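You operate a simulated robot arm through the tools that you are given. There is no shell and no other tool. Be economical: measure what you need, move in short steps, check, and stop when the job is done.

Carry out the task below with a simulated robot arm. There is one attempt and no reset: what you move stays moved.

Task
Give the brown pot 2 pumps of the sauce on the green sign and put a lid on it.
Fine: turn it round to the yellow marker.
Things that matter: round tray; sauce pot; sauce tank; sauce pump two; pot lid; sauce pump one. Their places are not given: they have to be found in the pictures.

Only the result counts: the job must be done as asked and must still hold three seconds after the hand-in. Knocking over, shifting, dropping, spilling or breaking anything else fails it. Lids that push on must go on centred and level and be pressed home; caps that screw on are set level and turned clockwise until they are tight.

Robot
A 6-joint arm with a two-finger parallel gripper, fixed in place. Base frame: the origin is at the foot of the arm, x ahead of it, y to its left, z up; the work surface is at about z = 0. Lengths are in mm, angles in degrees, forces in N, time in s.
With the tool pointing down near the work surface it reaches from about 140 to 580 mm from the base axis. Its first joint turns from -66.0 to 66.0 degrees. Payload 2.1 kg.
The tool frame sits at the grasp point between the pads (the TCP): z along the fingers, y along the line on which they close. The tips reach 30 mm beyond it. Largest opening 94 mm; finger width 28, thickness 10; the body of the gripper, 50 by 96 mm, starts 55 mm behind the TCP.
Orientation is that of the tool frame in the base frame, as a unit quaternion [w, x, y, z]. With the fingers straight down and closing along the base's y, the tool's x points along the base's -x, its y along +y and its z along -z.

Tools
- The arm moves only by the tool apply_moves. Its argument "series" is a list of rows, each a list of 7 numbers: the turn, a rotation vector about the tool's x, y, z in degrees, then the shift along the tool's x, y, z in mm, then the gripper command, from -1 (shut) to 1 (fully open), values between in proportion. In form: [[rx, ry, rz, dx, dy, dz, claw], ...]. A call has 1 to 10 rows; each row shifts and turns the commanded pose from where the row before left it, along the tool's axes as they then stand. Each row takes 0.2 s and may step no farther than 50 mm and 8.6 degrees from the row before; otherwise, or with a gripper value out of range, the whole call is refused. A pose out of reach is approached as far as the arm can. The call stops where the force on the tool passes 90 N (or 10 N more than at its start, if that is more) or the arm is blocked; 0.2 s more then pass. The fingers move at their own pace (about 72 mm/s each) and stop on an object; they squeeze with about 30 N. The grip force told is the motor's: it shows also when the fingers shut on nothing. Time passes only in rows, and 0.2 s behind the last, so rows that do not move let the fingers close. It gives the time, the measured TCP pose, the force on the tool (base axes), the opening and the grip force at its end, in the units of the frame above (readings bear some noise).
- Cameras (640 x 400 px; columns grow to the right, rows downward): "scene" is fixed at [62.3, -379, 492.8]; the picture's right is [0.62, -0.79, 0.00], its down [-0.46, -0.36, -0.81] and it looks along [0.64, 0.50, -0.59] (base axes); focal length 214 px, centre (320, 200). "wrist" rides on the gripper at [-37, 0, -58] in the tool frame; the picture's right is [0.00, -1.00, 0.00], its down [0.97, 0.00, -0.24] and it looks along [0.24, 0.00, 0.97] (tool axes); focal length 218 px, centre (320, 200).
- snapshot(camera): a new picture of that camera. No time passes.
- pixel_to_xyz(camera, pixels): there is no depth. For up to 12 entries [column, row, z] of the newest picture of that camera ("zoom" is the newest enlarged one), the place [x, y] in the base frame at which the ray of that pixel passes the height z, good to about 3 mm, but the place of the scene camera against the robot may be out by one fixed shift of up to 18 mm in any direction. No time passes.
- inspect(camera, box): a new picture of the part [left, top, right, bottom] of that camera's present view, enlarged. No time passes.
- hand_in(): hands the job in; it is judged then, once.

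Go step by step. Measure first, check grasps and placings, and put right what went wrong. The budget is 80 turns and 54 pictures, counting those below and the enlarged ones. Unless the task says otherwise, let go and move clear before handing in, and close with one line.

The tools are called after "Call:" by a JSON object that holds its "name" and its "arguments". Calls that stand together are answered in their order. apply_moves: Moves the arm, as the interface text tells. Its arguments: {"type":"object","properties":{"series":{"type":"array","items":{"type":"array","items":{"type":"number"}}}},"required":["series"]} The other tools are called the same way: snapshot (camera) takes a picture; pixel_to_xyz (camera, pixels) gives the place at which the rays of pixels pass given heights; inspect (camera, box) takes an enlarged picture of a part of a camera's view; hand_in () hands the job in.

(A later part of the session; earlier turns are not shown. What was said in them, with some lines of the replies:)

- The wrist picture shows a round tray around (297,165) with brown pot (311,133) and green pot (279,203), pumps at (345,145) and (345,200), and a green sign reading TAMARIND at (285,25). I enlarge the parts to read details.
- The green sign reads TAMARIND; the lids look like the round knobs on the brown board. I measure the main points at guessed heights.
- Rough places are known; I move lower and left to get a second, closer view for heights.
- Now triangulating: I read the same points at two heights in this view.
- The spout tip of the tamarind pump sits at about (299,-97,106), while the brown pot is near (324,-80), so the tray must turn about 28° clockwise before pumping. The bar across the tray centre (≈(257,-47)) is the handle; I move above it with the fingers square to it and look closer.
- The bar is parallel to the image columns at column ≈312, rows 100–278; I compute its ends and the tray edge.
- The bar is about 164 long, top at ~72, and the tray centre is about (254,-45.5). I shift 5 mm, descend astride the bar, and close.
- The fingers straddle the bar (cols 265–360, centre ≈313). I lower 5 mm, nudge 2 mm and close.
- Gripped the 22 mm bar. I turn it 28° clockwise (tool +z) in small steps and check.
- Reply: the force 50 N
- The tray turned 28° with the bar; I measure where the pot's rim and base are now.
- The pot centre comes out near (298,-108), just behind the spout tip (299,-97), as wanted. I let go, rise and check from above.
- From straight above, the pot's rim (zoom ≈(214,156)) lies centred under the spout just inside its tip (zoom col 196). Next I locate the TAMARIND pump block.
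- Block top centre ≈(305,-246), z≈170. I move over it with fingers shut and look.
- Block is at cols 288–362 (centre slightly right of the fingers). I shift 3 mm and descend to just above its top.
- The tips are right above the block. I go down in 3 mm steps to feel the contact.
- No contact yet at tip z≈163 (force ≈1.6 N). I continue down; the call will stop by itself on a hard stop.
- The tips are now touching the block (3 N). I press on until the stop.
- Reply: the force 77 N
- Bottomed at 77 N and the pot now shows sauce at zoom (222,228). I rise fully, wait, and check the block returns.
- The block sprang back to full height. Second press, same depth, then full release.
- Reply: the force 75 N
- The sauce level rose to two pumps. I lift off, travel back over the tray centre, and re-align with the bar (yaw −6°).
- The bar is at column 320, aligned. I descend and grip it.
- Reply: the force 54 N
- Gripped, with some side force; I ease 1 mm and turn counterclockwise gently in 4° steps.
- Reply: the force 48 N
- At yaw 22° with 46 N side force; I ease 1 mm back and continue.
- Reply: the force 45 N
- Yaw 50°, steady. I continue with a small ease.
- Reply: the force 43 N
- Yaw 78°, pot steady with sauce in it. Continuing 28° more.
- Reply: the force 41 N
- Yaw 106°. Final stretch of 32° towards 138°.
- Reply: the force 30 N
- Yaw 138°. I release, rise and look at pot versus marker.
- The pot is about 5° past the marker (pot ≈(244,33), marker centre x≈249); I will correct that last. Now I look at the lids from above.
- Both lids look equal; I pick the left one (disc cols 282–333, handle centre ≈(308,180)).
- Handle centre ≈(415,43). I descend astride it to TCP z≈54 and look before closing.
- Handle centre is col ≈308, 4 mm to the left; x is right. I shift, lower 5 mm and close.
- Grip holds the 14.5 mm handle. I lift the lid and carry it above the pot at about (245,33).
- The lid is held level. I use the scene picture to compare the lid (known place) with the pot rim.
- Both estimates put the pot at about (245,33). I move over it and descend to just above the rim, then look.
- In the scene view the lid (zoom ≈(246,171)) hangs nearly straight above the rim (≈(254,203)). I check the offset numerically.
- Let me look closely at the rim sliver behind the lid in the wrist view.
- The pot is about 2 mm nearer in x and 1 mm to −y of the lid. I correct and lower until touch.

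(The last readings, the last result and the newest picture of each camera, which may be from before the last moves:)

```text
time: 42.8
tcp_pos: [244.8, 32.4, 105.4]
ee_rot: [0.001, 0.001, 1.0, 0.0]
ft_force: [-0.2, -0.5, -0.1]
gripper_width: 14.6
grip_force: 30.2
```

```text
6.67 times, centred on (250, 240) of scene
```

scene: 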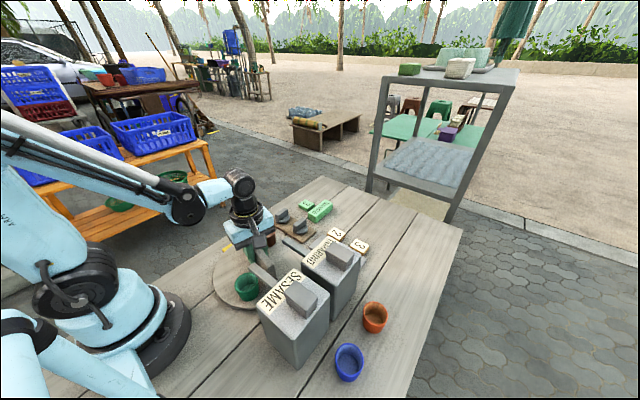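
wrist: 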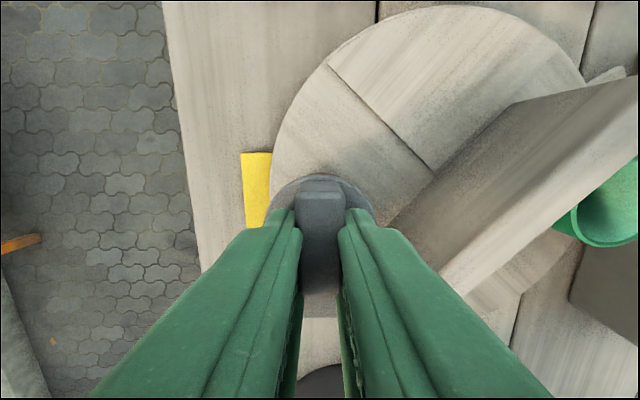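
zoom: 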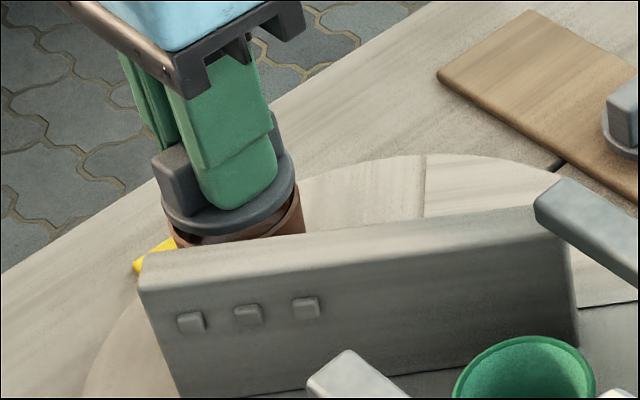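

Well aligned, a few mm left. I go down in 2 mm steps feeling the force.

Call:
{"name": "apply_moves", "arguments": {"series": [[0, 0, 0, 0, 0, 2, -1], [0, 0, 0, 0, 0, 2, -1], [0, 0, 0, 0, 0, 2, -1], [0, 0, 0, 0, 0, 0, -1]]}}

```text
time: 43.8
tcp_pos: [244.6, 31.1, 98.9]
ee_rot: [0.001, 0.0, 1.0, 0.0]
ft_force: [-0.4, 0.2, -0.3]
gripper_width: 14.5
grip_force: 29.5
```

Call:
{"name": "apply_moves", "arguments": {"series": [[0, 0, 0, 0, 0.5, 2, -1], [0, 0, 0, 0, 0, 2, -1], [0, 0, 0, 0, 0, 0, -1]]}}

Call:
{"name": "inspect", "arguments": {"camera": "scene", "box": [210, 210, 290, 270]}}

```text
time: 44.6
tcp_pos: [245.2, 33.4, 95.2]
ee_rot: [0.0, 0.001, 1.0, 0.0]
ft_force: [0.1, -1.3, 10.3]
gripper_width: 14.4
grip_force: 30.2
```

```text
6.67 times, centred on (250, 240) of scene
```

zoom: 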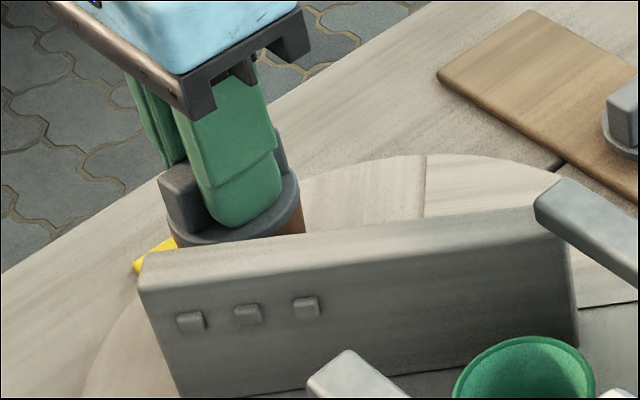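

Contact at 10 N. I check the fit from the wrist before pressing.

Call:
{"name": "inspect", "arguments": {"camera": "wrist", "box": [250, 155, 400, 250]}}

```text
4.21 times, centred on (325, 202) of wrist
```

zoom: 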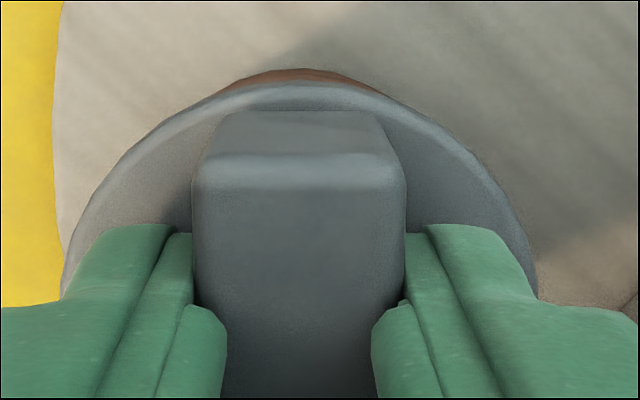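

Rim sliver is even (zoom cols 215–395, disc centre 300): centred within about 1 mm. I press home.

Call:
{"name": "apply_moves", "arguments": {"series": [[0, 0, 0, 0, -0.5, 1.5, -1], [0, 0, 0, 0, 0, 1.5, -1], [0, 0, 0, 0, 0, 1.5, -1], [0, 0, 0, 0, 0, 0, -1]]}}

```text
time: 45.3
tcp_pos: [246.1, 33.4, 93.5]
ee_rot: [0.0, 0.001, 1.0, 0.001]
ft_force: [-0.2, 0.4, 31.7]
gripper_width: 14.7
grip_force: 30.4
stopped in row 3: the force on the tool passed its limit (the readings are from after the stop); the commanded pose is now the measured one
```

The press peaked past 90 N at z 93.5. I check the seat in the pictures.

Call:
{"name": "inspect", "arguments": {"camera": "scene", "box": [210, 210, 290, 270]}}

Call:
{"name": "inspect", "arguments": {"camera": "wrist", "box": [250, 155, 400, 250]}}

```text
6.67 times, centred on (250, 240) of scene
```

zoom: 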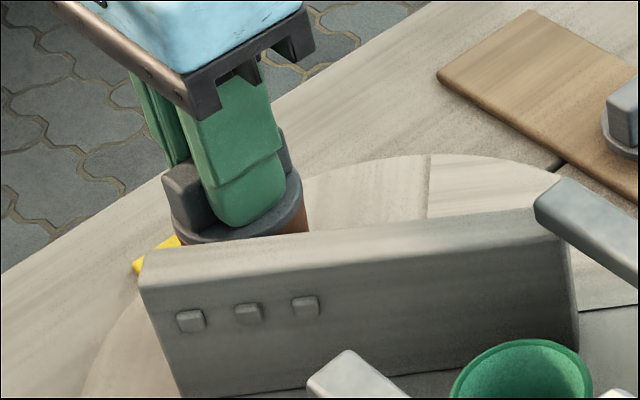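

```text
4.21 times, centred on (325, 202) of wrist
```

zoom: 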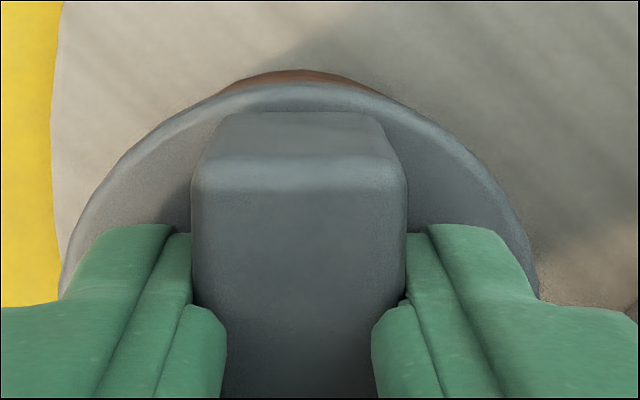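

The lid followed without slipping. I open, rise and look at it free.

Call:
{"name": "apply_moves", "arguments": {"series": [[0, 0, 0, 0, 0, 0, -0.3], [0, 0, 0, 0, 0, 0, 0], [0, 0, 0, 0, 0, -30, 0], [0, 0, 0, 0, 0, -40, 0], [0, 0, 0, -30, 0, -20, 0], [0, 0, 0, 0, 0, 0, 0]]}}

Call:
{"name": "inspect", "arguments": {"camera": "scene", "box": [210, 210, 290, 270]}}

Call:
{"name": "snapshot", "arguments": {"camera": "wrist"}}

```text
time: 46.7
tcp_pos: [275.1, 33.1, 185.6]
ee_rot: [0.0, 0.001, 1.0, 0.001]
ft_force: [0.6, -0.7, -0.6]
gripper_width: 46.9
grip_force: 0.1
```

```text
6.67 times, centred on (250, 240) of scene
```

zoom: 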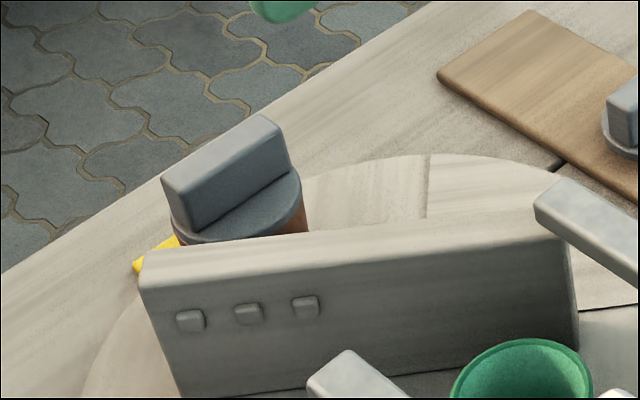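

```text
8 pictures are left
```

wrist: 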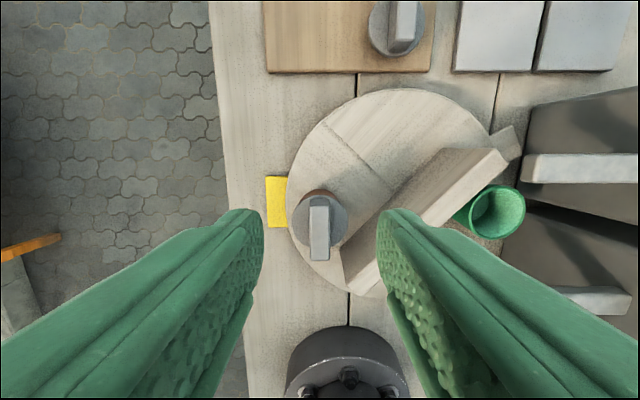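

The lid sits level and centred. I press once more with shut fingers on the middle of its handle to make sure it is home.

Call:
{"name": "apply_moves", "arguments": {"series": [[0, 0, 0, 15, 0, 0, -1], [0, 0, 0, 14.6, -0.3, 10, -1], [0, 0, 0, 0, 0, 20, -1], [0, 0, 0, 0, 0, 20, -1], [0, 0, 0, 0, 0, 4, -1], [0, 0, 0, 0, 0, 4, -1]]}}

Call:
{"name": "apply_moves", "arguments": {"series": [[0, 0, 0, 0, 0, 2, -1], [0, 0, 0, 0, 0, 2, -1], [0, 0, 0, 0, 0, 2, -1], [0, 0, 0, 0, 0, 2, -1], [0, 0, 0, 0, 0, 2, -1], [0, 0, 0, 0, 0, 2, -1], [0, 0, 0, 0, 0, 2, -1], [0, 0, 0, 0, 0, 2, -1]]}}

```text
time: 48.1
tcp_pos: [246.8, 31.7, 123.8]
ee_rot: [0.0, 0.0, 1.0, 0.001]
ft_force: [-0.7, 0.3, 0.3]
gripper_width: 0.0
grip_force: 30.5
```

```text
time: 49.3
tcp_pos: [248.8, 33.0, 118.4]
ee_rot: [-0.001, 0.002, 1.0, 0.001]
ft_force: [-1.1, 1.0, 33.6]
gripper_width: 0.0
grip_force: 30.2
stopped in row 6: the force on the tool passed its limit (the readings are from after the stop); the commanded pose is now the measured one
```

Hard stop reached. I lift clear, go over the tray centre and turn the wrist to yaw −42° to line up with the bar for the final correction.

Call:
{"name": "apply_moves", "arguments": {"series": [[0, 0, 0, 0, 0, -40, -1], [0, 0, 0, 0, 0, -40, -1], [0, 0, 0, -2, -39, -40, 0], [0, 0, 0, -2, -39, 0, 0.4], [0, 0, 8.4, 0, 0, 0, 0.4], [0, 0, 8.4, 0, 0, 0, 0.4], [0, 0, 8.4, 0, 0, 0, 0.4], [0, 0, 8.4, 0, 0, 0, 0.4], [0, 0, 8.4, 0, 0, 0, 0.4], [0, 0, 0, 0, 0, 0, 0.4]]}}

Call:
{"name": "snapshot", "arguments": {"camera": "wrist"}}

```text
refused: row 3 steps farther than a row can; nothing moved
```

```text
7 pictures are left
```

wrist: 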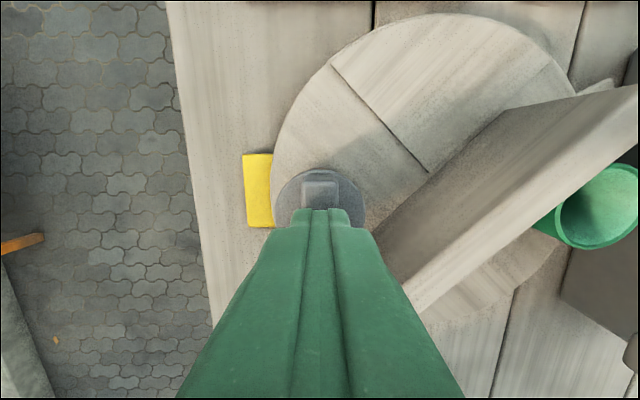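

The call was refused for one over-long row; I repeat it with shorter steps.

Call:
{"name": "apply_moves", "arguments": {"series": [[0, 0, 0, 0, 0, -40, -1], [0, 0, 0, 0, 0, -45, -1], [0, 0, 0, 0, 0, -35, -1], [0, 0, 0, -2, -39, 0, 0], [0, 0, 8.4, -2, -39, 0, 0.4], [0, 0, 8.4, 0, 0, 0, 0.4], [0, 0, 8.4, 0, 0, 0, 0.4], [0, 0, 8.4, 0, 0, 0, 0.4], [0, 0, 8.4, 0, 0, 0, 0.4], [0, 0, 0, 0, 0, 0, 0.4]]}}

Call:
{"name": "snapshot", "arguments": {"camera": "wrist"}}

```text
time: 51.5
tcp_pos: [252.4, -44.6, 236.8]
ee_rot: [-0.001, 0.361, 0.933, 0.0]
ft_force: [-0.1, 0.5, 1.0]
gripper_width: 65.9
grip_force: 0.1
```

```text
6 pictures are left
```

wrist: 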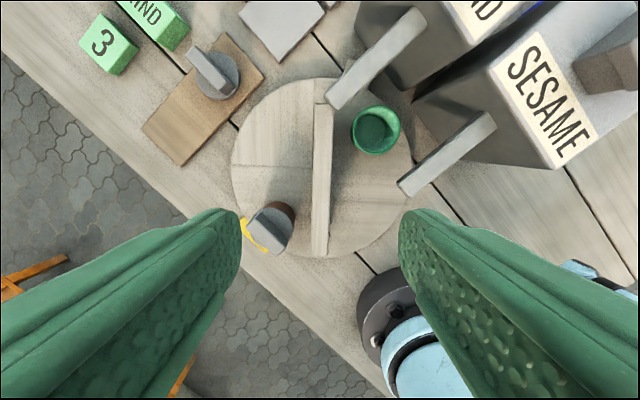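

The bar is within 2° of the expected line. To judge the pot–marker error exactly I place the camera straight above them (yaw 0).

Call:
{"name": "apply_moves", "arguments": {"series": [[0, 0, -8.4, 0, 0, 0, 0], [0, 0, -8.4, 0, 0, 0, -1], [0, 0, -8.4, 0, 0, 0, -1], [0, 0, -8.4, 0, 0, 0, -1], [0, 0, -8.7, 0, 0, 0, -1], [0, 0, 0, 13, 32, 0, -1], [0, 0, 0, 13, 32, 0, -1], [0, 0, 0, 13, 32, 0, -1], [0, 0, 0, 0, 0, 0, -1]]}}

Call:
{"name": "inspect", "arguments": {"camera": "wrist", "box": [240, 50, 560, 250]}}

```text
refused: row 5 steps farther than a row can; nothing moved
```

```text
2.00 times, centred on (400, 150) of wrist
```

zoom: 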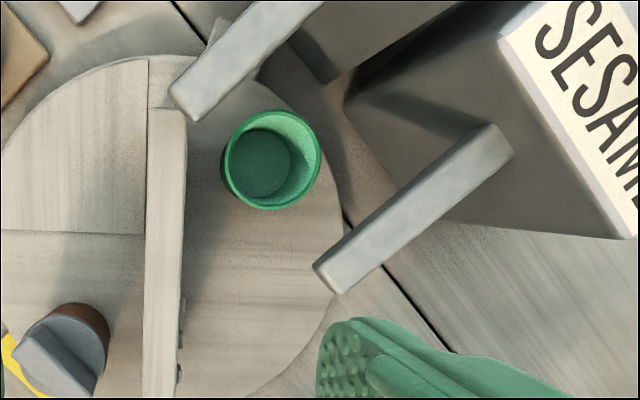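

One row was 0.1° over the limit; I resend it corrected.

Call:
{"name": "apply_moves", "arguments": {"series": [[0, 0, -8.4, 0, 0, 0, 0], [0, 0, -8.4, 0, 0, 0, -1], [0, 0, -8.4, 0, 0, 0, -1], [0, 0, -8.4, 0, 0, 0, -1], [0, 0, -8.4, 0, 0, 0, -1], [0, 0, 0, 13, 32, 0, -1], [0, 0, 0, 13, 32, 0, -1], [0, 0, 0, 13, 32, 0, -1], [0, 0, 0, 0, 0, 0, -1]]}}

```text
time: 53.5
tcp_pos: [213.4, 50.9, 236.7]
ee_rot: [-0.001, 0.002, 1.0, 0.001]
ft_force: [0.0, 0.7, -0.3]
gripper_width: 0.0
grip_force: 29.9
```

Call:
{"name": "inspect", "arguments": {"camera": "wrist", "box": [240, 20, 560, 220]}}

```text
2.00 times, centred on (400, 120) of wrist
```

zoom: 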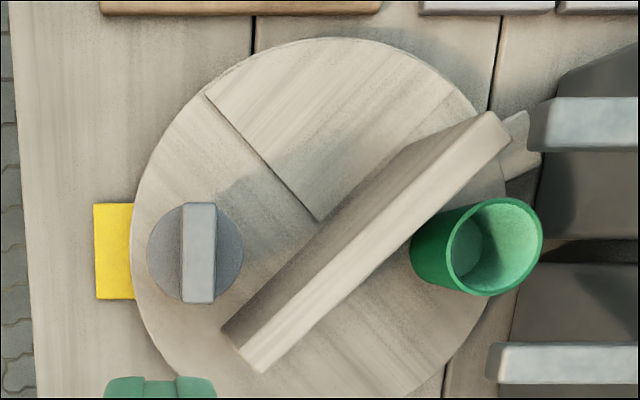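

Lid centre (zoom row 253) and marker centre (row 251) now line up within about 1° of the tray centre, so no correction is needed. One last side look at the seating.

Call:
{"name": "inspect", "arguments": {"camera": "scene", "box": [200, 200, 320, 290]}}

```text
4.44 times, centred on (260, 245) of scene
```

zoom: 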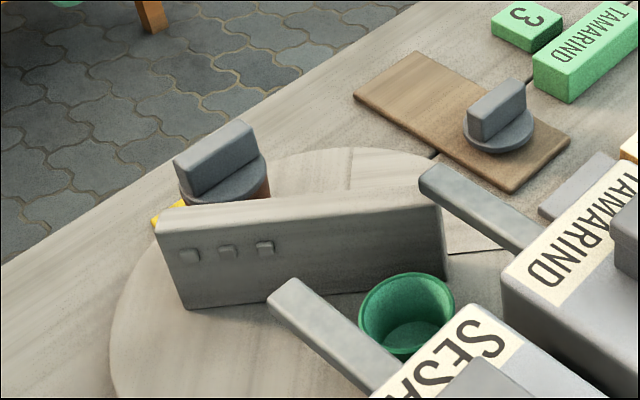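

The lid sits level and pressed on the brown pot at the yellow marker, nothing else is disturbed, and the arm is clear. I hand in.

Call:
{"name": "hand_in", "arguments": {}}

```text
The job is handed in.
```

I gave the brown pot two pumps of tamarind, the sauce on the green sign, pressed a lid on level, and turned it to the yellow marker (within about 1°). The job is handed in.
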